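You operate a simulated robot arm through the tools that you are given. There is no shell and no other tool. Be economical: measure what you need, move in short steps, check, and stop when the job is done.

You run a simulated two-armed robot. Do the job below in one go: nothing can be reset, and whatever is moved stays where it is left.

Task
On the top of the cloth table, fold the cloth in half, so that it is half as long.

The check looks at the end state, three seconds after you hand in, the way a careful person would. Anything else that was tipped, shoved, dropped, spilled or broken makes it a failure. Flat cloth is picked up by pressing the open fingertips on it (5 to 10 N) and closing them slowly along it; thin cloth reads only 2 to 8 mm in the jaws.

Robot
Two 7-joint arms with two-finger parallel grippers on one trunk, on a base that drives. Base frame: it is fixed to the floor where the robot stands at the start and does not move with it; the origin is under the middle of the robot, x ahead of it, y to its left, z up. Units: mm, degrees, N and s.
The left shoulder is at the start at [70, 163, 1120], the right one opposite. Places, roughly: top of the cloth table [600, 200, 800]. Payload 3.43 kg a hand.
The tool frame of a hand sits at the grasp point between the pads (the TCP): z along the fingers, y along the line on which they close. The tips reach 34 mm beyond it. Largest opening 128 mm; finger width 24, thickness 12; the body of the gripper, 48 by 130 mm, starts 96 mm behind the TCP.
Orientation is that of the tool frame in the base frame, as a unit quaternion [x, y, z, w]. With the fingers straight down and closing along the base's y, the tool's x points along the base's -x, its y along +y and its z along -z.

Tools
- The arms move only by the tool send_rows. It takes "left_moves", "right_moves" or both (then of equal length, played together; a hand with none holds still); each is a list of rows, each a list of 7 numbers: the shift along the tool's x, y, z in units of 50 mm (1.0 is 50 mm), then the turn, a rotation vector about the tool's x, y, z in units of 5 degrees (1.0 is 5 degrees), then the gripper command, from -1 (fully open) to 1 (shut), values between in proportion. In form: [[dx, dy, dz, rx, ry, rz, grip], ...]. A call has 1 to 20 rows; each row shifts and turns the commanded pose from where the row before left it, along the tool's axes as they then stand. A call with a number of a shift or a turn outside -1 to 1 is refused whole. Rows are played at 5 a second. More than 50 mm and 8.6 degrees between two rows, or a gripper value outside its range, and nothing of the call is played. Where a pose cannot be reached the arm comes as near as it can. A force on the tool above 40 N (or 10 N above the force at the start of the call, whichever is more), or a blocked arm, ends the call early, and 0.2 s more pass. Each finger travels about 153 mm/s and halts on what it meets, pressing with about 28 N; the grip force reading is that of the motor and also rises with nothing between the fingers. The clock runs only during rows and for 0.2 s after the last one: add rows that do not move to give the fingers time. It gives the time, the measured TCP pose, the force on the tool (base axes), the opening and the grip force at its end, in the units of the frame above (readings bear some noise), and new pictures: "views" is both (left out), scene, wrist or none (wrist: the cameras of the hands that moved).
- Cameras (640 x 400 px; columns grow to the right, rows downward): "scene" is now at [133.3, -7.8, 1338.8]; the picture's right is [-0.08, -1.00, 0.00], its down [-0.66, 0.06, -0.75] and it looks along [0.75, -0.06, -0.66] (base axes); focal length 257 px, centre (320, 200). "left" rides on the left gripper at [76, 11, -160] in its tool frame; the picture's right is [-0.15, 0.99, 0.00], its down [-0.88, -0.13, -0.46] and it looks along [-0.45, -0.07, 0.89] (tool axes); focal length 234 px, centre (320, 200). "right" rides on the right gripper at [76, -11, -160] in its tool frame; the picture's right is [0.15, 0.99, 0.00], its down [-0.88, 0.13, -0.46] and it looks along [-0.45, 0.07, 0.89] (tool axes); focal length 234 px, centre (320, 200). There is no depth. A picture from a camera that has moved, and an enlarged one, comes with that camera's place and axes in the base frame and with its lens.
- raise_lower(by): slides the trunk up (or, below 0, down) by that many mm; the arms and the scene camera ride with it, the base frame stays. It gives what a move gives, with no picture.
- steer(legs): drives the robot by 1 to 6 legs, each [ahead, left, turn to the left] in mm, mm and degrees, along the robot's own axes; the way and the turn of a leg run together, so that a leg with both is an arc; at most 1500 mm and 180 degrees a leg. The arms and the cameras ride along, it lands a little off, and it stops where it bumps. It gives what a move gives, and a new picture of the scene camera.
- turn_head(pan, tilt): turns the head with the scene camera to pan (to the left, within 86 degrees either way) and tilt (down, from -29 to 69), counted from straight ahead of the robot. It gives what a move gives, and a new picture of the scene camera.
- close_up(camera, box): a new picture of the part [left, top, right, bottom] of that camera's present view, enlarged. It takes no simulated time.
- sign_off(): hands the job in; it is judged then, once.

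Go step by step. Nothing tells you exact positions but the pictures and the camera data: compare them with the known pose of the tool, close in by small moves and look again before you grip or let go. The budget is 120 turns and 170 pictures, counting those below and the enlarged ones. Unless the task says otherwise, let go and move clear before handing in, and close with one line.

The tools are called after ">>>" as name(argument=value, ...) on one line, values as JSON. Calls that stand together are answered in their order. send_rows: Moves the arms, as the interface text tells. Its arguments: {"type":"object","properties":{"left_moves":{"type":"array","items":{"type":"array","items":{"type":"number"}}},"right_moves":{"type":"array","items":{"type":"array","items":{"type":"number"}}},"views":{"type":"string","enum":["both","scene","wrist","none"]}},"required":[]} The other tools are called the same way: raise_lower (by) slides the trunk up or down; steer (legs) drives the base; turn_head (pan, tilt) turns the head that bears the scene camera; close_up (camera, box) takes an enlarged picture of a part of a camera's view; sign_off () hands the job in.

At the start:

```text
t: 0.0
left_ee_pos: [648.8, 316.1, 1009.3]
left_orientation: [-0.001, 1.0, 0.0, -0.001]
left_force: [0.0, 0.3, 0.9]
left_grip_width: 128.0
left_grip_force: 0.1
right_ee_pos: [656.6, -359.5, 1042.9]
right_orientation: [0.0, 1.0, 0.0, 0.0]
right_force: [0.3, -0.6, 0.2]
right_grip_width: 127.9
right_grip_force: 0.0
trunk travel left (down, up): [-600.0, 340.0]
robot x, y, heading: [-1.6, -0.8, 0.0]
head pan, tilt: [-4.8, 41.5]
```

scene: 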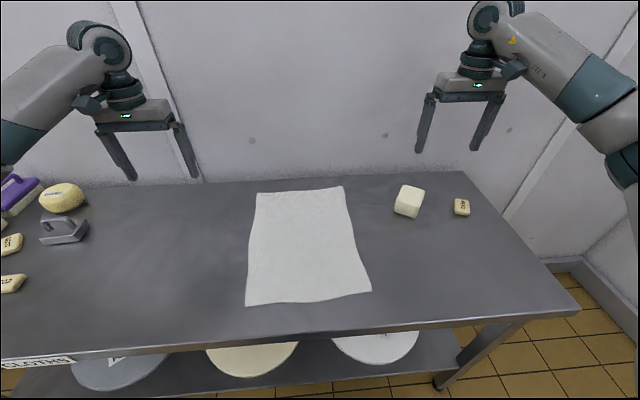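
right: 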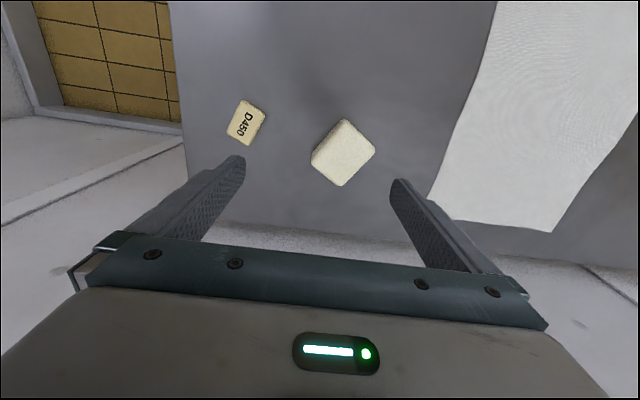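
left: 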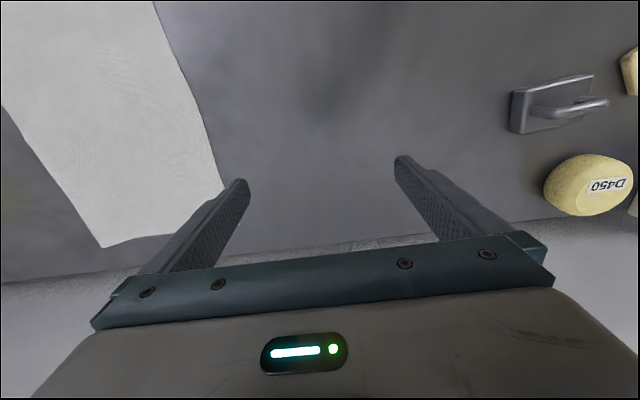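

The cloth lies at about x 440–865, y ±155, with its long side along x. I plan to pinch the two far corners, lift them and lay them on the near edge, so first I bring both hands above the far corners.

>>> send_rows(left_moves=[[-0.8, -0.76, 0.3, 0, 0, 0, 0.2], [-0.8, -0.76, 0.3, 0, 0, 0, 0.2], [-0.8, -0.76, 0.3, 0, 0, 0, 0.2], [-0.8, -0.76, 0.3, 0, 0, 0, 0.2], [-0.8, -0.76, 0.3, 0, 0, 0, 0.2], [0, 0, 0.5, 0, 0, 0, 0.2], [0, 0, 0, 0, 0, 0, 0.2]], right_moves=[[-0.8, 0.98, 0.4, 0, 0, 0, 0.2], [-0.8, 0.98, 0.4, 0, 0, 0, 0.2], [-0.8, 0.98, 0.4, 0, 0, 0, 0.2], [-0.8, 0.98, 0.4, 0, 0, 0, 0.2], [-0.8, 0.98, 0.4, 0, 0, 0, 0.2], [0, 0, 0.6, 0, 0, 0, 0.2], [0, 0, 0, 0, 0, 0, 0.2]])

```text
refused: row 1 steps farther than a row can; nothing moved
```

The cloth hasn't moved and the rows were too long, so I'll send the same approach in smaller steps.

>>> send_rows(left_moves=[[-0.5, -0.48, 0.2, 0, 0, 0, 0.2], [-0.5, -0.48, 0.2, 0, 0, 0, 0.2], [-0.5, -0.48, 0.2, 0, 0, 0, 0.2], [-0.5, -0.48, 0.2, 0, 0, 0, 0.2], [-0.5, -0.48, 0.2, 0, 0, 0, 0.2], [-0.5, -0.48, 0.2, 0, 0, 0, 0.2], [-0.5, -0.48, 0.2, 0, 0, 0, 0.2], [-0.5, -0.48, 0.2, 0, 0, 0, 0.2], [0, 0, 0.4, 0, 0, 0, 0.2], [0, 0, 0, 0, 0, 0, 0.2]], right_moves=[[-0.5, 0.61, 0.3, 0, 0, 0, 0.2], [-0.5, 0.61, 0.3, 0, 0, 0, 0.2], [-0.5, 0.61, 0.3, 0, 0, 0, 0.2], [-0.5, 0.61, 0.3, 0, 0, 0, 0.2], [-0.5, 0.61, 0.3, 0, 0, 0, 0.2], [-0.5, 0.61, 0.3, 0, 0, 0, 0.2], [-0.5, 0.61, 0.3, 0, 0, 0, 0.2], [-0.5, 0.61, 0.3, 0, 0, 0, 0.2], [0, 0, 0.5, 0, 0, 0, 0.2], [0, 0, 0, 0, 0, 0, 0.2]])

```text
t: 2.2
left_ee_pos: [828.7, 130.4, 905.8]
left_orientation: [0.0, 1.0, -0.001, 0.001]
left_force: [-0.4, 0.0, 0.1]
left_grip_width: 51.1
left_grip_force: 0.1
left hand out of reach, approached as far as the arm can: row 8
right_ee_pos: [830.8, -129.6, 901.3]
right_orientation: [0.001, 1.0, 0.0, 0.001]
right_force: [-0.8, 0.4, 0.1]
right_grip_width: 51.2
right_grip_force: 0.0
right hand out of reach, approached as far as the arm can: row 7, 8
trunk travel left (down, up): [-600.0, 340.0]
robot x, y, heading: [1.4, -0.5, 0.1]
head pan, tilt: [-4.8, 41.5]
camera scene: at [132.2, -8.0, 1338.9], right [-0.08, -1.0, 0.0], down [-0.66, 0.06, -0.75], along [0.75, -0.06, -0.66], focal length 257 px, centre (320, 200)
camera right: at [753.5, -140.2, 1060.3], right [-0.15, 0.99, 0.0], down [0.88, 0.13, 0.46], along [0.45, 0.07, -0.89], focal length 234 px, centre (320, 200)
camera left: at [752.4, 141.2, 1065.0], right [0.15, 0.99, 0.0], down [0.88, -0.13, 0.46], along [0.45, -0.07, -0.89], focal length 234 px, centre (320, 200)
```

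scene: 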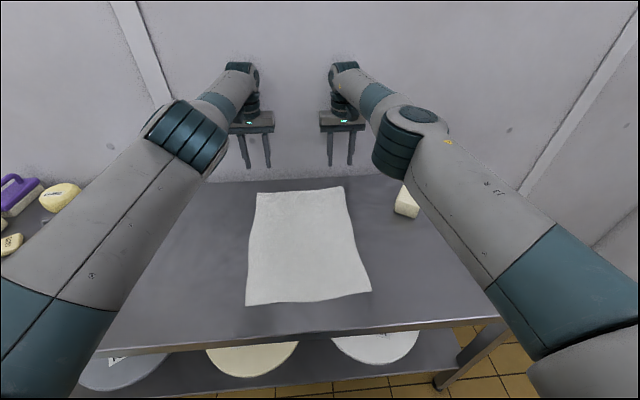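
right: 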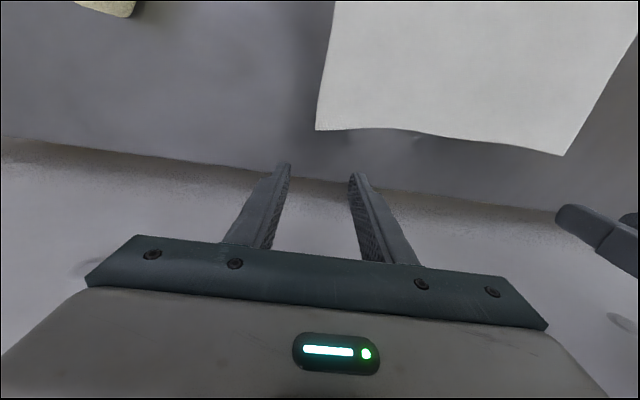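
left: 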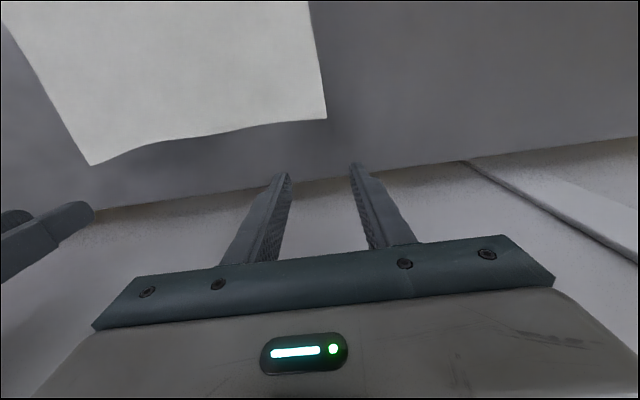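

The wrist views show the table top nearer z = 800. That puts the far corners at about (793, 144) and (803, -138), so I lower the hands just above them and look again.

>>> send_rows(left_moves=[[0.44, -0.24, 0.5, 0, 0, 0, 0.2], [0.44, -0.24, 0.5, 0, 0, 0, 0.2], [0, 0, 0, 0, 0, 0, 0.2]], right_moves=[[0.36, 0.3, 0.5, 0, 0, 0, 0.2], [0.36, 0.3, 0.5, 0, 0, 0, 0.2], [0, 0, 0, 0, 0, 0, 0.2]], views="wrist")

```text
t: 3.0
left_ee_pos: [821.7, 97.2, 856.9]
left_orientation: [-0.001, 1.0, 0.0, -0.001]
left_force: [0.4, 0.3, -0.8]
left_grip_width: 51.1
left_grip_force: 0.1
left hand out of reach, approached as far as the arm can: row 1, 2
right_ee_pos: [793.8, -99.9, 849.8]
right_orientation: [-0.001, 1.0, 0.001, 0.0]
right_force: [-1.1, -0.2, -0.4]
right_grip_width: 51.3
right_grip_force: 0.2
trunk travel left (down, up): [-600.0, 340.0]
robot x, y, heading: [1.1, -1.0, -0.1]
head pan, tilt: [-4.8, 41.5]
camera right: at [718.4, -109.8, 1009.1], right [-0.15, 0.99, 0.0], down [0.88, 0.13, 0.46], along [0.45, 0.07, -0.89], focal length 234 px, centre (320, 200)
camera left: at [747.0, 109.0, 1015.7], right [0.15, 0.99, 0.0], down [0.88, -0.13, 0.45], along [0.45, -0.07, -0.89], focal length 234 px, centre (320, 200)
```

right: 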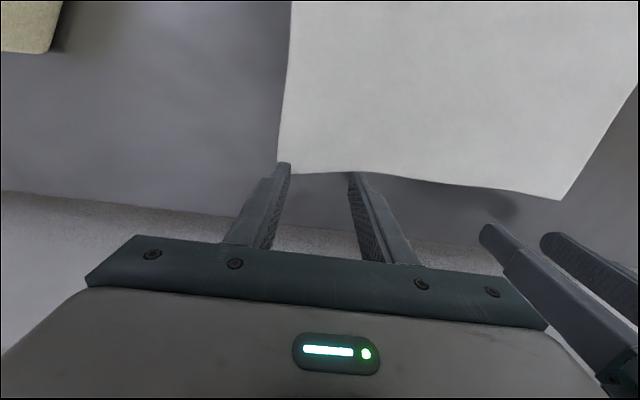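
left: 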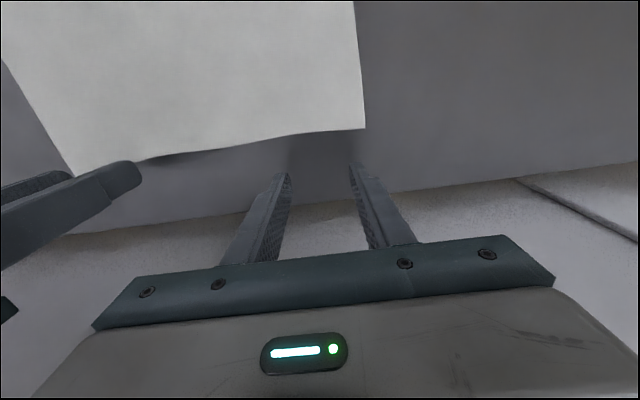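

The far edge is at x ≈ 788 on the left and 797 on the right. I shift each hand to sit about 8 mm inside the edge.

>>> send_rows(left_moves=[[0.42, 0.08, 0, 0, 0, 0, 0.2], [0.42, 0.08, 0.1, 0, 0, 0, 0.2], [0, 0, 0, 0, 0, 0, 0.2]], right_moves=[[0.06, 0, 0, 0, 0, 0, 0.2], [0.06, 0, 0.1, 0, 0, 0, 0.2], [0, 0, 0, 0, 0, 0, 0.2]], views="wrist")

```text
t: 3.8
left_ee_pos: [822.4, 99.2, 851.5]
left_orientation: [-0.001, 1.0, -0.001, 0.001]
left_force: [-0.8, -0.8, -0.2]
left_grip_width: 51.4
left_grip_force: 0.1
left hand out of reach, approached as far as the arm can: row 1, 2
right_ee_pos: [788.6, -98.6, 845.7]
right_orientation: [0.0, 1.0, 0.001, 0.0]
right_force: [0.0, 0.3, -0.3]
right_grip_width: 51.1
right_grip_force: 0.1
trunk travel left (down, up): [-600.0, 340.0]
robot x, y, heading: [1.1, -0.4, -0.2]
head pan, tilt: [-4.8, 41.5]
camera right: at [713.2, -109.0, 1005.1], right [-0.15, 0.99, 0.0], down [0.88, 0.13, 0.46], along [0.45, 0.07, -0.89], focal length 234 px, centre (320, 200)
camera left: at [746.8, 109.6, 1010.7], right [0.15, 0.99, 0.0], down [0.88, -0.13, 0.45], along [0.45, -0.07, -0.89], focal length 234 px, centre (320, 200)
```

right: 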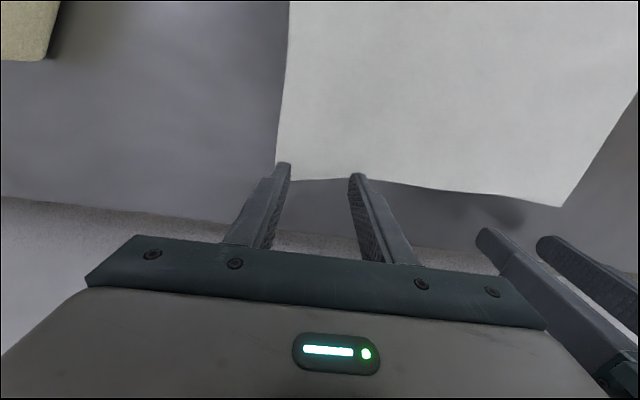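
left: 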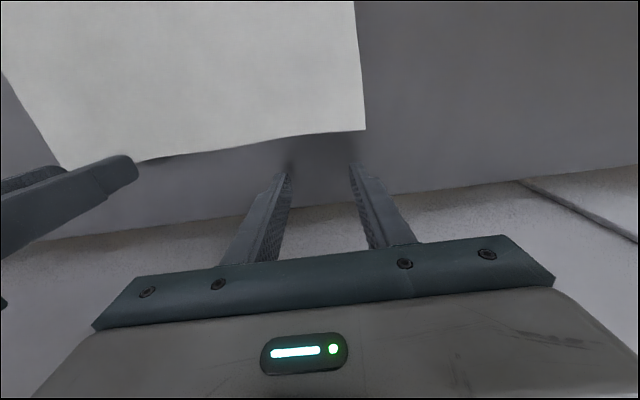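

The left arm is stuck at its reach limit, so I back it off up and inward to see whether it frees.

>>> send_rows(left_moves=[[0.3, 0.3, -0.8, 0, 0, 0, 0.2], [0.6, 0.5, -0.3, 0, 0, 0, 0.2], [0.6, 0.5, 0, 0, 0, 0, 0.2], [0.6, 0, 0, 0, 0, 0, 0.2], [0, 0, 0, 0, 0, 0, 0.2]], views="none")

```text
t: 5.0
left_ee_pos: [830.3, 139.6, 904.3]
left_orientation: [0.0, 1.0, 0.001, -0.002]
left_force: [0.9, -0.7, 0.2]
left_grip_width: 51.3
left_grip_force: 0.1
left hand out of reach, approached as far as the arm can: row 1, 2, 3, 4
right_ee_pos: [789.0, -97.3, 844.2]
right_orientation: [0.0, 1.0, 0.0, -0.001]
right_force: [0.8, -0.2, -1.0]
right_grip_width: 51.3
right_grip_force: 0.0
trunk travel left (down, up): [-600.0, 340.0]
robot x, y, heading: [1.7, -0.5, 0.1]
head pan, tilt: [-4.8, 41.5]
```

The left hand still holds at x ≈ 830, so I keep backing its command toward the robot.

>>> send_rows(left_moves=[[0.9, 0, 0, 0, 0, 0, 0.2], [0.9, 0, 0, 0, 0, 0, 0.2], [0.9, 0, 0, 0, 0, 0, 0.2], [0, 0, 0, 0, 0, 0, 0.2]], views="scene")

```text
t: 6.0
left_ee_pos: [829.3, 140.0, 903.8]
left_orientation: [-0.001, 1.0, 0.0, 0.0]
left_force: [0.0, 0.2, -0.6]
left_grip_width: 51.2
left_grip_force: 0.1
left hand out of reach, approached as far as the arm can: row 1, 2, 3
right_ee_pos: [789.6, -97.8, 845.3]
right_orientation: [0.0, 1.0, -0.001, 0.001]
right_force: [-0.8, -0.6, -0.2]
right_grip_width: 51.1
right_grip_force: 0.0
trunk travel left (down, up): [-600.0, 340.0]
robot x, y, heading: [-3.4, -3.4, -0.2]
head pan, tilt: [-4.8, 41.5]
camera scene: at [133.5, -7.8, 1338.7], right [-0.08, -1.0, 0.0], down [-0.66, 0.06, -0.75], along [0.75, -0.06, -0.66], focal length 257 px, centre (320, 200)
```

scene: 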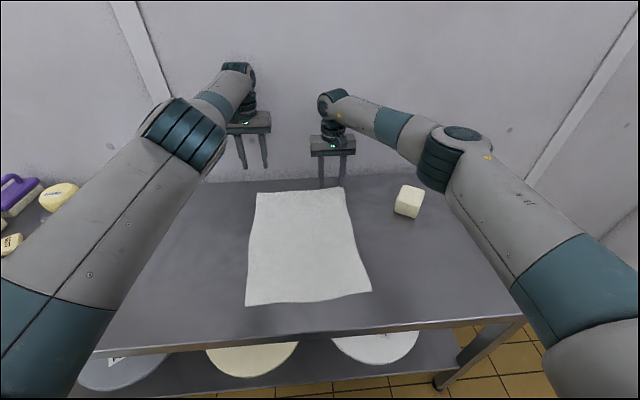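

The left arm is stretched straight and locked in a singular pose. I try a sideways move with a slight tilt to break it out.

>>> send_rows(left_moves=[[0, 0.8, -0.3, 0, 1, 0, 0.2], [0, 0.8, -0.3, 0, 1, 0, 0.2], [0.5, 0.5, 0, 0, 1, 0, 0.2], [0.8, 0, 0, 0, 1, 0, 0.2], [0.8, 0, 0, 0, 0, 0, 0.2], [0, 0, 0, 0, 0, 0, 0.2]], views="none")

```text
t: 7.4
left_ee_pos: [752.7, 238.9, 953.7]
left_orientation: [-0.001, 0.985, 0.0, -0.174]
left_force: [-0.3, -0.1, -0.1]
left_grip_width: 51.3
left_grip_force: 0.1
left hand out of reach, approached as far as the arm can: row 1, 2, 4, 5
right_ee_pos: [788.6, -97.6, 846.3]
right_orientation: [0.0, 1.0, 0.0, -0.001]
right_force: [-0.1, 0.7, 0.3]
right_grip_width: 51.3
right_grip_force: 0.2
trunk travel left (down, up): [-600.0, 340.0]
robot x, y, heading: [-1.7, 2.2, 0.2]
head pan, tilt: [-4.8, 41.5]
```

The arm is freed. I pull it back a bit more and bring the tool upright again.

>>> send_rows(left_moves=[[0.7, 0, 0, 0, -1, 0, 0.2], [0.7, 0, 0, 0, -1, 0, 0.2], [0, 0, 0, 0, -1, 0, 0.2], [0, 0, 0, 0, -1, 0, 0.2], [0, 0, 0, 0, 0, 0, 0.2]], views="none")

```text
t: 8.6
left_ee_pos: [825.3, 242.5, 1009.9]
left_orientation: [-0.001, 1.0, 0.0, -0.001]
left_force: [-0.5, -0.3, 0.0]
left_grip_width: 51.4
left_grip_force: 0.0
left hand out of reach, approached as far as the arm can: row 1, 2, 3, 4
right_ee_pos: [788.8, -98.7, 844.0]
right_orientation: [0.0, 1.0, -0.001, 0.0]
right_force: [-0.2, -0.6, 0.4]
right_grip_width: 51.3
right_grip_force: 0.2
trunk travel left (down, up): [-600.0, 340.0]
robot x, y, heading: [-1.8, -3.0, 0.1]
head pan, tilt: [-4.8, 41.5]
```

The arm straightened out again as I untilted. I repeat the move that freed it (tilt plus sideways) and then retreat in smaller steps along a diagonal.

>>> send_rows(left_moves=[[0, 0.4, 0, 0, 1, 0, 0.2], [0, 0.4, 0, 0, 1, 0, 0.2], [0.3, 0.4, 0.1, 0, 1, 0, 0.2], [0.3, 0.4, 0.1, 0, 1, 0, 0.2], [0.5, 0.4, 0.2, 0, 0, 0, 0.2], [0.5, 0.4, 0.2, 0, 0, 0, 0.2], [0.5, 0.4, 0.2, 0, 0, 0, 0.2], [0.5, 0, 0.2, 0, 0, 0, 0.2], [0.5, 0, 0.2, 0, 0, 0, 0.2], [0, 0, 0, 0, 0, 0, 0.2]], views="scene")

```text
t: 10.8
left_ee_pos: [701.1, 383.6, 1027.5]
left_orientation: [0.012, 0.993, 0.009, -0.116]
left_force: [-0.1, -0.8, 0.4]
left_grip_width: 51.2
left_grip_force: 0.1
left hand out of reach, approached as far as the arm can: row 1, 2, 3, 4, 5, 6, 7, 8
right_ee_pos: [790.3, -102.8, 844.5]
right_orientation: [0.002, 1.0, 0.002, 0.0]
right_force: [-0.3, -0.7, -0.2]
right_grip_width: 51.3
right_grip_force: 0.0
trunk travel left (down, up): [-600.0, 340.0]
robot x, y, heading: [1.3, 0.2, -0.0]
head pan, tilt: [-4.8, 41.5]
camera scene: at [134.1, -13.2, 1338.7], right [-0.08, -1.0, 0.0], down [-0.66, 0.06, -0.75], along [0.75, -0.06, -0.66], focal length 257 px, centre (320, 200)
```

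scene: 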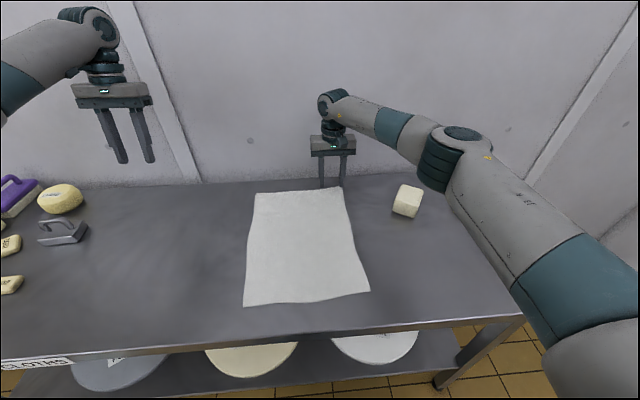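

The left arm is bending again and is well clear. I let it settle and check that it reached its command.

>>> send_rows(left_moves=[[0, 0, 0, 0, 0, 0, 0.2], [0.3, 0, 0, 0, 0, 0, 0.2], [0, 0, 0, 0, 0, 0, 0.2], [0, 0, 0, 0, 0, 0, 0.2]], views="none")

```text
t: 11.8
left_ee_pos: [686.3, 387.1, 1028.2]
left_orientation: [0.012, 0.993, 0.007, -0.115]
left_force: [0.2, -0.8, -0.1]
left_grip_width: 51.4
left_grip_force: 0.0
right_ee_pos: [788.6, -98.2, 845.3]
right_orientation: [0.0, 1.0, 0.0, 0.0]
right_force: [-0.5, 0.4, -0.4]
right_grip_width: 51.0
right_grip_force: 0.0
trunk travel left (down, up): [-600.0, 340.0]
robot x, y, heading: [0.6, -2.1, -0.2]
head pan, tilt: [-4.8, 41.5]
```

It responds now. I straighten the tool and take it to above the far left corner without overreaching.

>>> send_rows(left_moves=[[0, 0, 0, 0.053, -0.88, -0.093, 0.2], [0, 0, 0, 0.053, -0.88, -0.093, 0.2], [0, 0, 0, 0.053, -0.88, -0.093, 0.2], [0, -0.7, 0.4, 0, 0, 0, 0.2], [0, -0.7, 0.4, 0, 0, 0, 0.2], [0, -0.7, 0.4, 0, 0, 0, 0.2], [0, -0.7, 0.4, 0, 0, 0, 0.2], [0, -0.7, 0.4, 0, 0, 0, 0.2], [0, -0.7, 0.4, 0, 0, 0, 0.2], [0, -0.7, 0.4, 0, 0, 0, 0.2], [0, -0.7, 0.4, 0, 0, 0, 0.2], [0, 0, 0, 0, 0, 0, 0.2]], views="none")

```text
t: 14.4
left_ee_pos: [685.4, 107.8, 869.0]
left_orientation: [-0.001, 1.0, 0.0, 0.0]
left_force: [1.1, -0.4, -0.2]
left_grip_width: 50.9
left_grip_force: 0.1
right_ee_pos: [789.9, -98.5, 845.2]
right_orientation: [0.0, 1.0, -0.001, 0.0]
right_force: [0.5, 0.6, 0.6]
right_grip_width: 51.3
right_grip_force: 0.0
trunk travel left (down, up): [-600.0, 340.0]
robot x, y, heading: [-1.3, -0.6, -0.1]
head pan, tilt: [-4.8, 41.5]
```

The left hand is upright and on line at y ≈ 108. Now I move it forward to x ≈ 780 and down to match the right hand.

>>> send_rows(left_moves=[[-0.6, 0, 0.1, 0, 0, 0, 0.2], [-0.6, 0, 0.1, 0, 0, 0, 0.2], [-0.5, -0.05, 0.2, 0, 0, 0, 0.2], [-0.2, 0, 0.07, 0, 0, 0, 0.2], [0, 0, 0, 0, 0, 0, 0.2]], views="wrist")

```text
t: 15.6
left_ee_pos: [783.5, 104.1, 846.2]
left_orientation: [0.001, 1.0, -0.001, 0.0]
left_force: [0.0, 0.1, 0.2]
left_grip_width: 51.1
left_grip_force: 0.0
right_ee_pos: [788.4, -98.8, 845.6]
right_orientation: [0.0, 1.0, 0.0, -0.001]
right_force: [0.3, -0.3, 0.3]
right_grip_width: 51.3
right_grip_force: 0.1
trunk travel left (down, up): [-600.0, 340.0]
robot x, y, heading: [2.3, -0.5, -0.3]
head pan, tilt: [-4.8, 41.5]
camera left: at [707.8, 115.5, 1006.3], right [0.15, 0.99, 0.0], down [0.88, -0.13, 0.46], along [0.45, -0.07, -0.89], focal length 234 px, centre (320, 200)
```

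left: 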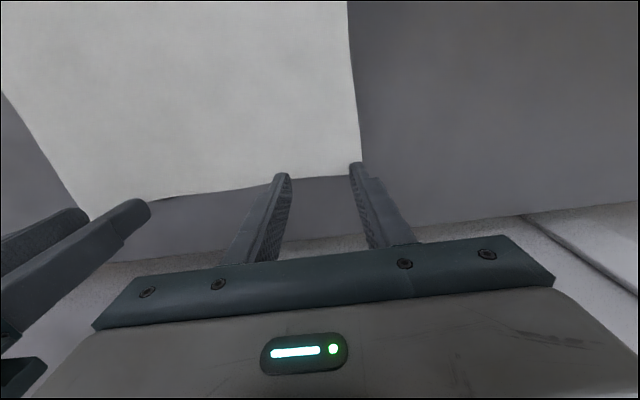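

Both hands straddle the edge nicely. I make a small inward trim and lower until the tips touch.

>>> send_rows(left_moves=[[0.1, -0.08, 0, 0, 0, 0, 0.2], [0, 0, 0.1, 0, 0, 0, 0.2], [0, 0, 0.08, 0, 0, 0, 0.2], [0, 0, 0, 0, 0, 0, 0.2]], right_moves=[[0.06, 0.08, 0, 0, 0, 0, 0.2], [0, 0, 0.1, 0, 0, 0, 0.2], [0, 0, 0.08, 0, 0, 0, 0.2], [0, 0, 0, 0, 0, 0, 0.2]], views="none")

```text
t: 16.6
left_ee_pos: [777.7, 102.0, 836.0]
left_orientation: [0.0, 1.0, -0.001, 0.001]
left_force: [-0.1, 0.2, 0.6]
left_grip_width: 51.3
left_grip_force: 0.1
right_ee_pos: [785.8, -94.2, 836.6]
right_orientation: [0.0, 1.0, 0.0, 0.0]
right_force: [0.3, -0.2, 0.1]
right_grip_width: 51.5
right_grip_force: 0.1
trunk travel left (down, up): [-600.0, 340.0]
robot x, y, heading: [-1.5, -0.2, -0.3]
head pan, tilt: [-4.8, 41.5]
```

Both hands are just above contact. I lower a few more millimetres and watch the force.

>>> send_rows(left_moves=[[0, 0, 0.04, 0, 0, 0, 0.2], [0, 0, 0.04, 0, 0, 0, 0.2], [0, 0, 0, 0, 0, 0, 0.2]], right_moves=[[0, 0, 0.04, 0, 0, 0, 0.2], [0, 0, 0.04, 0, 0, 0, 0.2], [0, 0, 0, 0, 0, 0, 0.2]], views="none")

```text
t: 17.4
left_ee_pos: [777.4, 100.5, 836.0]
left_orientation: [-0.001, 1.0, 0.0, 0.002]
left_force: [3.6, 0.2, 13.4]
left_grip_width: 51.4
left_grip_force: 0.1
right_ee_pos: [785.1, -94.3, 835.3]
right_orientation: [0.001, 1.0, 0.001, 0.002]
right_force: [3.0, -1.3, 12.3]
right_grip_width: 51.1
right_grip_force: 0.2
trunk travel left (down, up): [-600.0, 340.0]
robot x, y, heading: [0.1, -0.1, 0.2]
head pan, tilt: [-4.8, 41.5]
```

I have contact with about 13 N, with the tips on the table at z ≈ 801. I ease off to about 8 N and close slowly.

>>> send_rows(left_moves=[[0, 0, -0.03, 0, 0, 0, 0.2], [0, 0, 0, 0, 0, 0, 0.26], [0, 0, 0, 0, 0, 0, 0.32], [0, 0, 0, 0, 0, 0, 0.38], [0, 0, 0, 0, 0, 0, 0.44], [0, 0, 0, 0, 0, 0, 0.5], [0, 0, 0, 0, 0, 0, 0.56], [0, 0, 0, 0, 0, 0, 0.62], [0, 0, 0, 0, 0, 0, 0.68], [0, 0, 0, 0, 0, 0, 0.74], [0, 0, 0, 0, 0, 0, 0.8], [0, 0, 0, 0, 0, 0, 0.86], [0, 0, 0, 0, 0, 0, 0.92], [0, 0, 0, 0, 0, 0, 1], [0, 0, 0, 0, 0, 0, 1], [0, 0, 0, 0, 0, 0, 1]], right_moves=[[0, 0, -0.03, 0, 0, 0, 0.2], [0, 0, 0, 0, 0, 0, 0.26], [0, 0, 0, 0, 0, 0, 0.32], [0, 0, 0, 0, 0, 0, 0.38], [0, 0, 0, 0, 0, 0, 0.44], [0, 0, 0, 0, 0, 0, 0.5], [0, 0, 0, 0, 0, 0, 0.56], [0, 0, 0, 0, 0, 0, 0.62], [0, 0, 0, 0, 0, 0, 0.68], [0, 0, 0, 0, 0, 0, 0.74], [0, 0, 0, 0, 0, 0, 0.8], [0, 0, 0, 0, 0, 0, 0.86], [0, 0, 0, 0, 0, 0, 0.92], [0, 0, 0, 0, 0, 0, 1], [0, 0, 0, 0, 0, 0, 1], [0, 0, 0, 0, 0, 0, 1]])

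```text
t: 20.8
left_ee_pos: [776.0, 100.3, 835.8]
left_orientation: [0.0, 1.0, -0.001, 0.001]
left_force: [-1.2, 0.9, -0.3]
left_grip_width: 0.0
left_grip_force: 28.2
right_ee_pos: [784.6, -94.1, 835.1]
right_orientation: [0.0, 1.0, 0.0, 0.0]
right_force: [0.4, -0.4, 17.1]
right_grip_width: 2.4
right_grip_force: 27.7
trunk travel left (down, up): [-600.0, 340.0]
robot x, y, heading: [-0.4, -2.0, 0.1]
head pan, tilt: [-4.8, 41.5]
camera scene: at [131.1, -7.6, 1339.1], right [-0.08, -1.0, 0.0], down [-0.66, 0.06, -0.75], along [0.75, -0.06, -0.66], focal length 257 px, centre (320, 200)
camera right: at [709.1, -105.1, 994.9], right [-0.15, 0.99, 0.0], down [0.88, 0.13, 0.46], along [0.45, 0.07, -0.89], focal length 234 px, centre (320, 200)
camera left: at [700.9, 111.9, 995.7], right [0.15, 0.99, 0.0], down [0.88, -0.13, 0.46], along [0.45, -0.07, -0.89], focal length 234 px, centre (320, 200)
```

scene: 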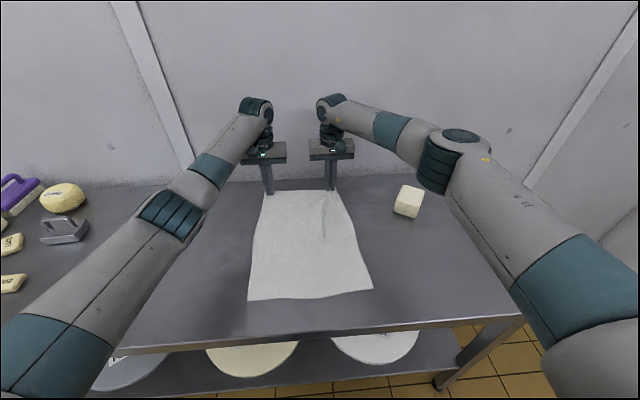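
right: 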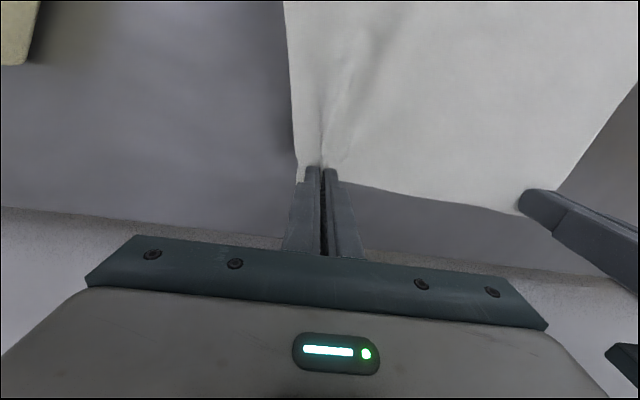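
left: 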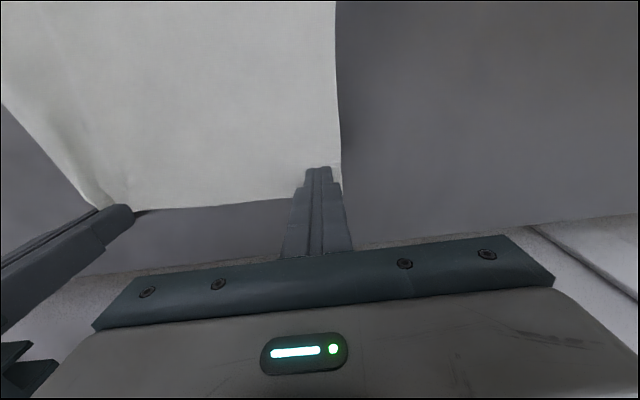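

The right hand holds cloth (2.4 mm), but the left slid over it and closed empty, and the left side edge is now at y ≈ 117. I lift the left hand, reopen it, shift it inward and press again.

>>> send_rows(left_moves=[[0, 0, -0.3, 0, 0, 0, 1], [0, -0.3, 0, 0, 0, 0, 0.2], [0, -0.1, 0, 0, 0, 0, 0.2], [0.06, 0, 0, 0, 0, 0, 0.2], [0, 0, 0, 0, 0, 0, 0.2]], views="wrist")

```text
t: 22.0
left_ee_pos: [772.5, 80.0, 849.6]
left_orientation: [0.0, 1.0, -0.001, 0.001]
left_force: [0.6, 0.8, -0.3]
left_grip_width: 51.0
left_grip_force: 0.0
right_ee_pos: [784.9, -94.0, 835.8]
right_orientation: [0.0, 1.0, 0.0, 0.001]
right_force: [1.2, -0.7, 18.3]
right_grip_width: 2.3
right_grip_force: 27.8
trunk travel left (down, up): [-600.0, 340.0]
robot x, y, heading: [-3.9, 2.1, -0.2]
head pan, tilt: [-4.8, 41.5]
camera left: at [697.0, 91.1, 1010.0], right [0.15, 0.99, 0.0], down [0.88, -0.13, 0.46], along [0.45, -0.07, -0.89], focal length 234 px, centre (320, 200)
```

left: 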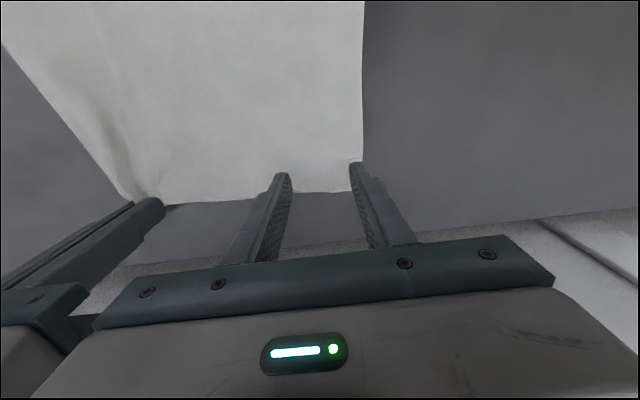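

Left edge and corner are clear at (792, 117). I trim forward 5 mm, press down to around 10 N, then check before closing.

>>> send_rows(left_moves=[[-0.1, -0.06, 0, 0, 0, 0, 0.2], [0, 0, 0.2, 0, 0, 0, 0.2], [0, 0, 0.1, 0, 0, 0, 0.2], [0, 0, 0.04, 0, 0, 0, 0.2], [0, 0, 0, 0, 0, 0, 0.2]], views="none")

```text
t: 23.2
left_ee_pos: [779.2, 77.2, 836.0]
left_orientation: [0.0, 1.0, -0.001, 0.002]
left_force: [1.3, 2.1, 18.7]
left_grip_width: 51.4
left_grip_force: 0.4
right_ee_pos: [784.3, -93.4, 836.1]
right_orientation: [-0.001, 1.0, -0.001, 0.001]
right_force: [1.9, -0.2, 8.3]
right_grip_width: 2.5
right_grip_force: 28.0
trunk travel left (down, up): [-600.0, 340.0]
robot x, y, heading: [-1.3, -2.0, -0.1]
head pan, tilt: [-4.8, 41.5]
```

Force is 18.7 N; I ease it to about 12 N and close slowly.

>>> send_rows(left_moves=[[0, 0, -0.03, 0, 0, 0, 0.2], [0, 0, 0, 0, 0, 0, 0.2], [0, 0, 0, 0, 0, 0, 0.26], [0, 0, 0, 0, 0, 0, 0.32], [0, 0, 0, 0, 0, 0, 0.38], [0, 0, 0, 0, 0, 0, 0.44], [0, 0, 0, 0, 0, 0, 0.5], [0, 0, 0, 0, 0, 0, 0.56], [0, 0, 0, 0, 0, 0, 0.62], [0, 0, 0, 0, 0, 0, 0.68], [0, 0, 0, 0, 0, 0, 0.74], [0, 0, 0, 0, 0, 0, 0.8], [0, 0, 0, 0, 0, 0, 0.86], [0, 0, 0, 0, 0, 0, 0.92], [0, 0, 0, 0, 0, 0, 1], [0, 0, 0, 0, 0, 0, 1], [0, 0, 0, 0, 0, 0, 1]], views="wrist")

```text
t: 26.8
left_ee_pos: [778.8, 76.8, 836.0]
left_orientation: [0.0, 1.0, 0.0, 0.002]
left_force: [-1.2, -11.3, 19.1]
left_grip_width: 7.8
left_grip_force: 27.9
right_ee_pos: [783.6, -93.4, 835.3]
right_orientation: [-0.001, 1.0, 0.0, 0.001]
right_force: [0.6, 10.0, 2.0]
right_grip_width: 2.6
right_grip_force: 28.2
trunk travel left (down, up): [-600.0, 340.0]
robot x, y, heading: [2.0, -0.1, -0.0]
head pan, tilt: [-4.8, 41.5]
camera left: at [702.3, 87.3, 994.7], right [0.15, 0.99, 0.0], down [0.88, -0.13, 0.46], along [0.45, -0.07, -0.89], focal length 234 px, centre (320, 200)
```

left: 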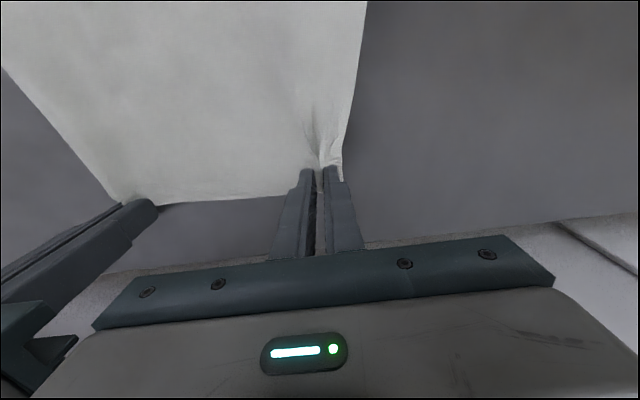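

Both hands hold the cloth now (7.8 and 2.6 mm). I lift gently while drawing back, then check.

>>> send_rows(left_moves=[[0, -0.06, -0.5, 0, 0, 0, 1], [0.1, 0, -0.5, 0, 0, 0, 1], [0.4, 0, -0.4, 0, 0, 0, 1], [0.5, 0, -0.3, 0, 0, 0, 1], [0.5, 0, -0.2, 0, 0, 0, 1], [0.5, 0, -0.1, 0, 0, 0, 1], [0.5, 0, 0, 0, 0, 0, 1], [0, 0, 0, 0, 0, 0, 1]], right_moves=[[0, 0, -0.5, 0, 0, 0, 1], [0.1, 0, -0.5, 0, 0, 0, 1], [0.4, 0, -0.4, 0, 0, 0, 1], [0.5, 0, -0.3, 0, 0, 0, 1], [0.5, 0, -0.2, 0, 0, 0, 1], [0.5, 0, -0.1, 0, 0, 0, 1], [0.5, 0, 0, 0, 0, 0, 1], [0, 0, 0, 0, 0, 0, 1]])

```text
t: 28.6
left_ee_pos: [654.0, 75.5, 934.3]
left_orientation: [0.0, 1.0, -0.001, -0.001]
left_force: [0.0, -12.4, -0.6]
left_grip_width: 3.3
left_grip_force: 28.6
right_ee_pos: [660.5, -95.4, 933.0]
right_orientation: [0.0, 1.0, 0.001, -0.001]
right_force: [0.5, 12.2, -1.0]
right_grip_width: 2.5
right_grip_force: 28.3
trunk travel left (down, up): [-600.0, 340.0]
robot x, y, heading: [-0.3, -1.4, 0.2]
head pan, tilt: [-4.8, 41.5]
camera scene: at [134.2, -7.8, 1338.6], right [-0.08, -1.0, 0.0], down [-0.66, 0.06, -0.75], along [0.75, -0.06, -0.66], focal length 257 px, centre (320, 200)
camera right: at [585.9, -104.9, 1093.1], right [-0.15, 0.99, 0.0], down [0.88, 0.13, 0.45], along [0.45, 0.07, -0.89], focal length 234 px, centre (320, 200)
camera left: at [579.1, 86.0, 1093.0], right [0.15, 0.99, 0.0], down [0.88, -0.13, 0.45], along [0.45, -0.07, -0.89], focal length 234 px, centre (320, 200)
```

scene: 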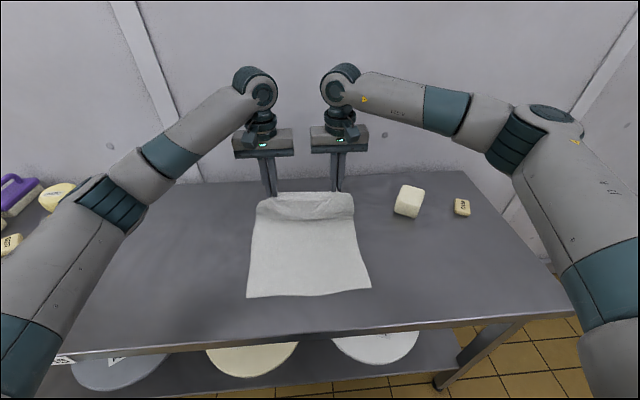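
right: 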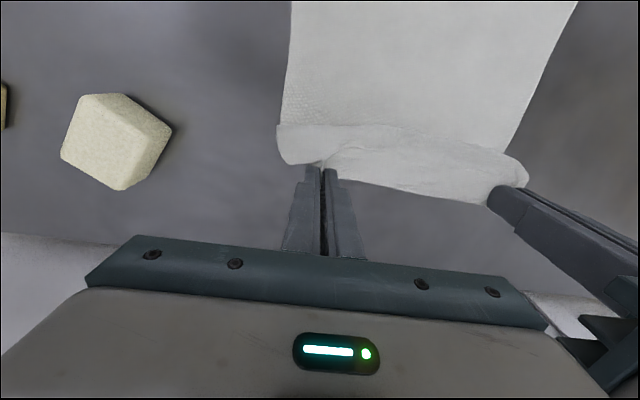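
left: 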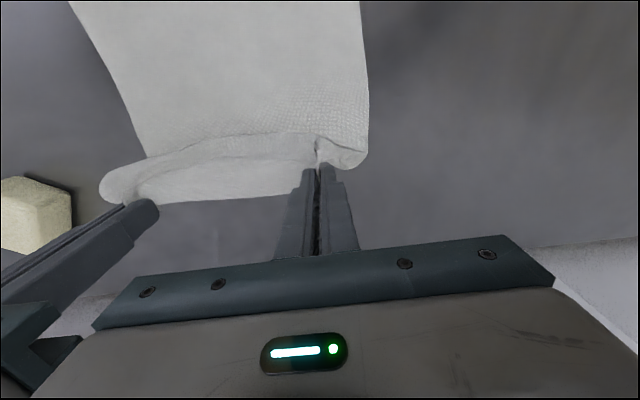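

Both grips hold and the cloth is bending over. I ease the tension a little and tilt both hands so the fingers point forward, which turns the edge over.

>>> send_rows(left_moves=[[0, -0.08, 0, 0, -1, 0, 1], [0, 0, 0, 0, -1, 0, 1], [0, 0, 0, 0, -1, 0, 1], [0, 0, 0, 0, -1, 0, 1], [0, 0, 0, 0, -1, 0, 1], [0, 0, 0, 0, -1, 0, 1], [0, 0, 0, 0, -1, 0, 1], [0, 0, 0, 0, -1, 0, 1], [0, 0, 0, 0, -1, 0, 1], [0, 0, 0, 0, -1, 0, 1], [0, 0, 0, 0, -1, 0, 1], [0, 0, 0, 0, -1, 0, 1], [0, 0, 0, 0, 0, 0, 1]], right_moves=[[0, 0.08, 0, 0, -1, 0, 1], [0, 0, 0, 0, -1, 0, 1], [0, 0, 0, 0, -1, 0, 1], [0, 0, 0, 0, -1, 0, 1], [0, 0, 0, 0, -1, 0, 1], [0, 0, 0, 0, -1, 0, 1], [0, 0, 0, 0, -1, 0, 1], [0, 0, 0, 0, -1, 0, 1], [0, 0, 0, 0, -1, 0, 1], [0, 0, 0, 0, -1, 0, 1], [0, 0, 0, 0, -1, 0, 1], [0, 0, 0, 0, -1, 0, 1], [0, 0, 0, 0, 0, 0, 1]])

```text
t: 31.4
left_ee_pos: [654.6, 71.0, 932.9]
left_orientation: [-0.001, 0.865, 0.0, 0.501]
left_force: [-0.6, -0.8, -0.6]
left_grip_width: 3.3
left_grip_force: 28.1
right_ee_pos: [660.8, -91.1, 933.3]
right_orientation: [0.0, 0.866, 0.0, 0.5]
right_force: [-0.7, 0.3, 0.1]
right_grip_width: 2.6
right_grip_force: 27.8
trunk travel left (down, up): [-600.0, 340.0]
robot x, y, heading: [-0.6, 0.7, -0.2]
head pan, tilt: [-4.8, 41.5]
camera scene: at [133.3, -7.9, 1338.8], right [-0.08, -1.0, 0.0], down [-0.66, 0.06, -0.75], along [0.75, -0.06, -0.66], focal length 257 px, centre (320, 200)
camera right: at [484.8, -102.3, 947.6], right [-0.07, 0.99, -0.13], down [0.04, 0.13, 0.99], along [1.0, 0.07, -0.05], focal length 234 px, centre (320, 200)
camera left: at [478.8, 81.8, 947.5], right [0.07, 0.99, 0.13], down [0.04, -0.13, 0.99], along [1.0, -0.07, -0.05], focal length 234 px, centre (320, 200)
```

scene: 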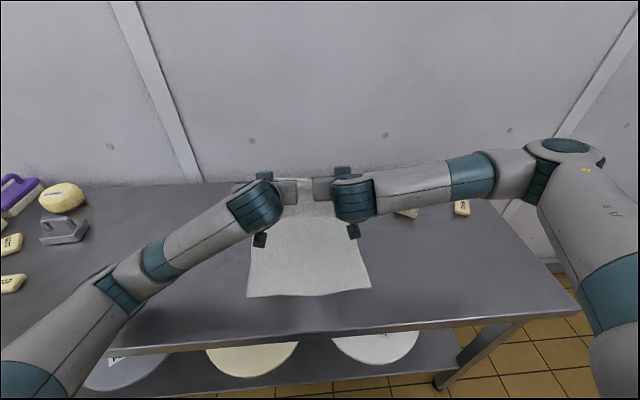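
right: 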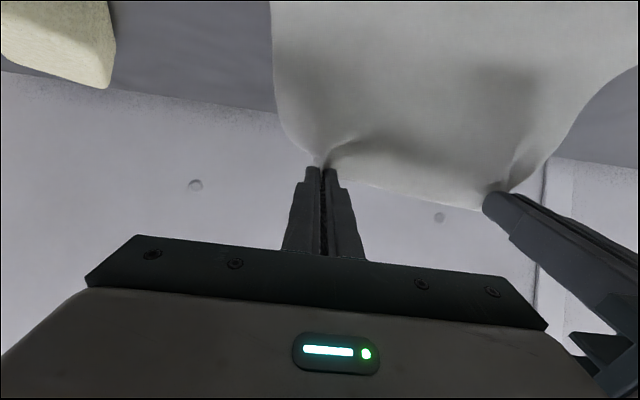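
left: 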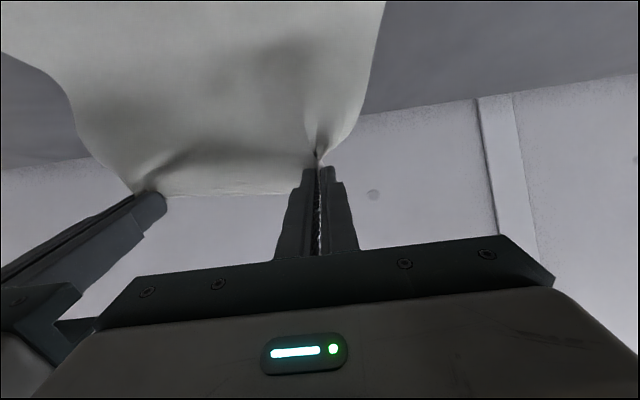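

The cloth's edge is turning over cleanly. I back the base 150 mm to carry it toward the near edge.

>>> steer(legs=[[-150, 0, 0]])

```text
t: 32.8
left_ee_pos: [505.9, 68.5, 934.2]
left_orientation: [0.001, 0.866, -0.002, 0.5]
left_force: [-0.2, -1.4, -0.4]
left_grip_width: 3.1
left_grip_force: 28.0
right_ee_pos: [510.2, -94.5, 934.7]
right_orientation: [0.001, 0.866, -0.001, 0.501]
right_force: [0.0, 1.7, 0.6]
right_grip_width: 2.5
right_grip_force: 27.7
trunk travel left (down, up): [-600.0, 340.0]
robot x, y, heading: [-149.0, 3.8, -0.3]
head pan, tilt: [-4.8, 41.5]
camera scene: at [-17.7, -8.1, 1338.9], right [-0.09, -1.0, 0.0], down [-0.66, 0.06, -0.75], along [0.75, -0.07, -0.66], focal length 257 px, centre (320, 200)
```

scene: 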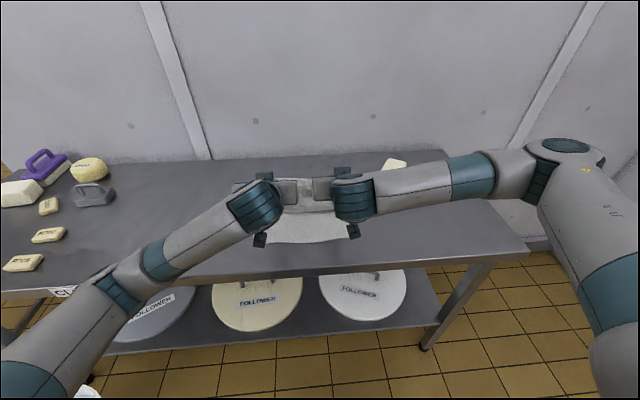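

The carry works and hands are at x ≈ 508. I lower a little, then back up another 90 mm.

>>> send_rows(left_moves=[[0.35, 0, 0.2, 0, 0, 0, 1], [0.35, 0, 0.2, 0, 0, 0, 1], [0, 0, 0, 0, 0, 0, 1]], right_moves=[[0.35, 0, 0.2, 0, 0, 0, 1], [0.35, 0, 0.2, 0, 0, 0, 1], [0, 0, 0, 0, 0, 0, 1]], views="none")

>>> steer(legs=[[-90, 0, 0]])

>>> send_rows(left_moves=[[0, 0, 0, 0, 0, 0, 1]], right_moves=[[0, 0, 0, 0, 0, 0, 1]], views="wrist")

```text
t: 33.6
left_ee_pos: [507.0, 70.0, 891.4]
left_orientation: [0.002, 0.866, -0.002, 0.5]
left_force: [-0.8, -2.0, -0.9]
left_grip_width: 2.9
left_grip_force: 28.0
right_ee_pos: [512.6, -94.2, 893.8]
right_orientation: [0.002, 0.866, -0.001, 0.5]
right_force: [0.7, 2.4, -0.2]
right_grip_width: 2.6
right_grip_force: 27.8
trunk travel left (down, up): [-600.0, 340.0]
robot x, y, heading: [-151.4, -0.7, -0.4]
head pan, tilt: [-4.8, 41.5]
```

```text
t: 34.7
left_ee_pos: [417.4, 68.0, 892.5]
left_orientation: [0.003, 0.866, -0.003, 0.5]
left_force: [-0.8, -2.5, 0.9]
left_grip_width: 3.3
left_grip_force: 27.9
right_ee_pos: [421.1, -94.8, 893.9]
right_orientation: [0.003, 0.866, -0.001, 0.5]
right_force: [-0.3, 2.1, 0.9]
right_grip_width: 2.4
right_grip_force: 27.9
trunk travel left (down, up): [-600.0, 340.0]
robot x, y, heading: [-238.3, 2.4, -0.4]
head pan, tilt: [-4.8, 41.5]
camera scene: at [-107.2, -8.0, 1338.9], right [-0.09, -1.0, 0.0], down [-0.66, 0.06, -0.75], along [0.75, -0.07, -0.66], focal length 257 px, centre (320, 200)
```

scene: 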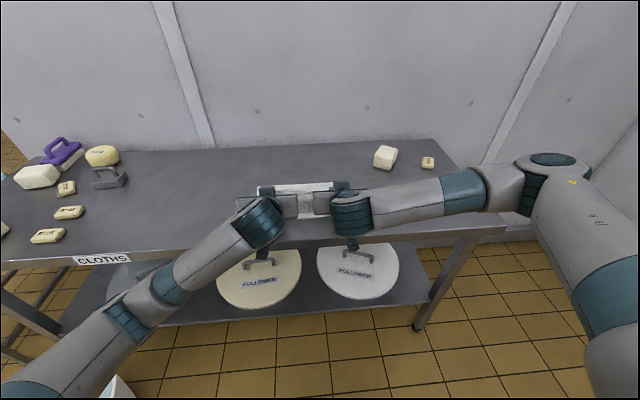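

```text
t: 35.1
left_ee_pos: [418.2, 67.7, 892.8]
left_orientation: [0.003, 0.867, -0.002, 0.499]
left_force: [0.2, -2.6, 0.7]
left_grip_width: 3.4
left_grip_force: 28.6
right_ee_pos: [422.7, -95.1, 892.8]
right_orientation: [0.003, 0.866, -0.002, 0.5]
right_force: [0.5, 2.3, 0.2]
right_grip_width: 2.5
right_grip_force: 28.4
trunk travel left (down, up): [-600.0, 340.0]
robot x, y, heading: [-233.7, -0.1, -0.3]
head pan, tilt: [-4.8, 41.5]
camera right: at [246.2, -105.1, 906.9], right [-0.07, 0.99, -0.13], down [0.05, 0.13, 0.99], along [1.0, 0.06, -0.06], focal length 234 px, centre (320, 200)
camera left: at [242.2, 80.0, 906.2], right [0.08, 0.99, 0.13], down [0.05, -0.13, 0.99], along [1.0, -0.07, -0.06], focal length 234 px, centre (320, 200)
```

right: 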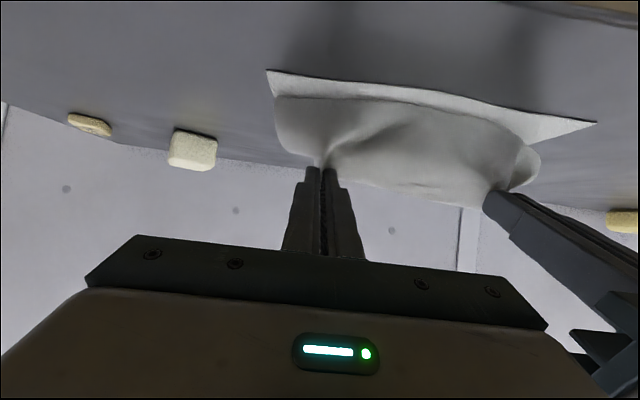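
left: 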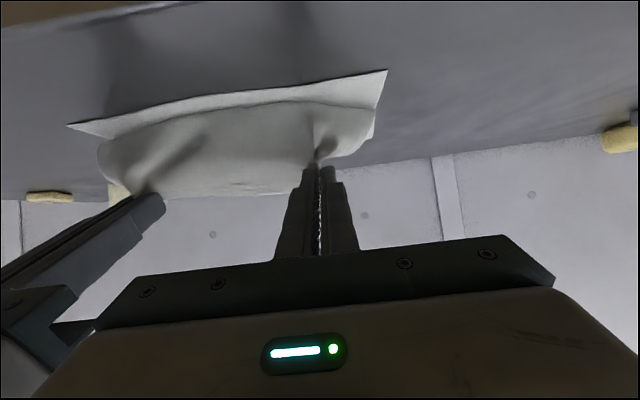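

The near edge is at x ≈ 427, with y from -148 to 133, and the carried edge is above it. I tilt to horizontal, shift 6 mm left and lower most of the way.

>>> send_rows(left_moves=[[0, 0.12, 0, 0, -1, 0, 1], [0, 0, 0, 0, -1, 0, 1], [0, 0, 0, 0, -1, 0, 1], [0, 0, 0, 0, -1, 0, 1], [0, 0, 0, 0, -1, 0, 1], [0, 0, 0, 0, -1, 0, 1], [0.4, 0, 0, 0, 0, 0, 1], [0.4, 0, 0, 0, 0, 0, 1], [0, 0, 0, 0, 0, 0, 1]], right_moves=[[0, 0.12, 0, 0, -1, 0, 1], [0, 0, 0, 0, -1, 0, 1], [0, 0, 0, 0, -1, 0, 1], [0, 0, 0, 0, -1, 0, 1], [0, 0, 0, 0, -1, 0, 1], [0, 0, 0, 0, -1, 0, 1], [0.4, 0, 0, 0, 0, 0, 1], [0.4, 0, 0, 0, 0, 0, 1], [0, 0, 0, 0, 0, 0, 1]])

```text
t: 36.3
left_ee_pos: [417.6, 80.3, 897.0]
left_orientation: [-0.002, 0.735, -0.001, 0.678]
left_force: [-0.2, 1.9, -1.4]
left_grip_width: 3.2
left_grip_force: 27.8
right_ee_pos: [412.8, -56.4, 916.5]
right_orientation: [0.008, 0.739, -0.016, 0.673]
right_force: [0.9, -3.5, 0.4]
right_grip_width: 2.3
right_grip_force: 27.7
right hand out of reach, approached as far as the arm can: row 3, 4, 5, 6
trunk travel left (down, up): [-600.0, 340.0]
robot x, y, heading: [-240.5, -0.2, -0.5]
head pan, tilt: [-4.8, 41.5]
stopped in row 6 (left hand): the force on the tool passed its limit (the readings are from after the stop); the commanded pose is now the measured one
camera scene: at [-106.0, -7.9, 1338.8], right [-0.09, -1.0, 0.0], down [-0.66, 0.06, -0.75], along [0.75, -0.07, -0.66], focal length 257 px, centre (320, 200)
camera right: at [247.0, -61.7, 857.0], right [0.02, 0.99, -0.16], down [-0.37, 0.15, 0.92], along [0.93, 0.04, 0.36], focal length 234 px, centre (320, 200)
camera left: at [253.1, 89.8, 833.9], right [0.01, 0.99, 0.14], down [-0.38, -0.13, 0.91], along [0.92, -0.06, 0.38], focal length 234 px, centre (320, 200)
```

scene: 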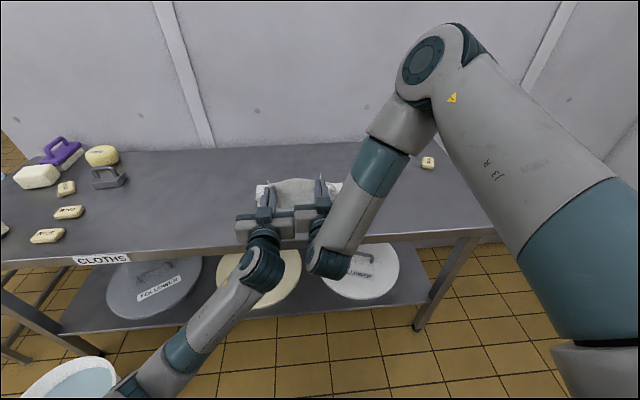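
right: 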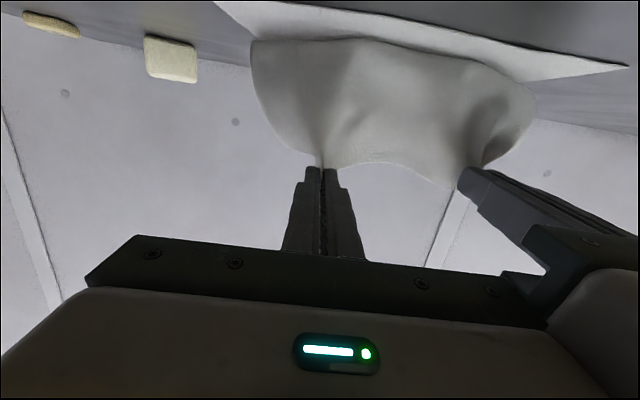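
left: 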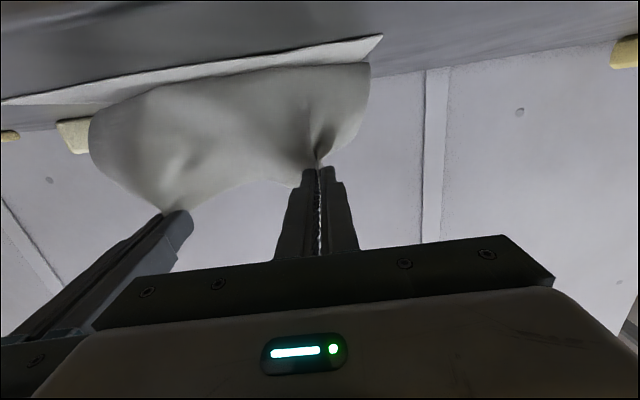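

Both hands are now tilted about 85°, but the right drifted inward (y -56, z 916) near its joint limits and the grippers touched. I ease the right hand back outward.

>>> send_rows(right_moves=[[0.1, -0.2, 0, 0, 0, 0, 1], [0.1, -0.2, 0, 0, 0, 0, 1], [0.1, -0.2, 0, 0, 0, 0, 1], [0, 0, 0, 0, 0, 0, 1]], views="none")

```text
t: 37.3
left_ee_pos: [418.5, 80.0, 896.9]
left_orientation: [-0.003, 0.735, -0.001, 0.678]
left_force: [0.8, 1.0, -0.7]
left_grip_width: 3.4
left_grip_force: 27.8
right_ee_pos: [404.2, -62.4, 918.0]
right_orientation: [0.009, 0.74, -0.017, 0.672]
right_force: [0.4, 0.0, 0.3]
right_grip_width: 2.6
right_grip_force: 28.3
right hand out of reach, approached as far as the arm can: row 1, 2, 3
trunk travel left (down, up): [-600.0, 340.0]
robot x, y, heading: [-239.8, 1.3, -0.6]
head pan, tilt: [-4.8, 41.5]
```

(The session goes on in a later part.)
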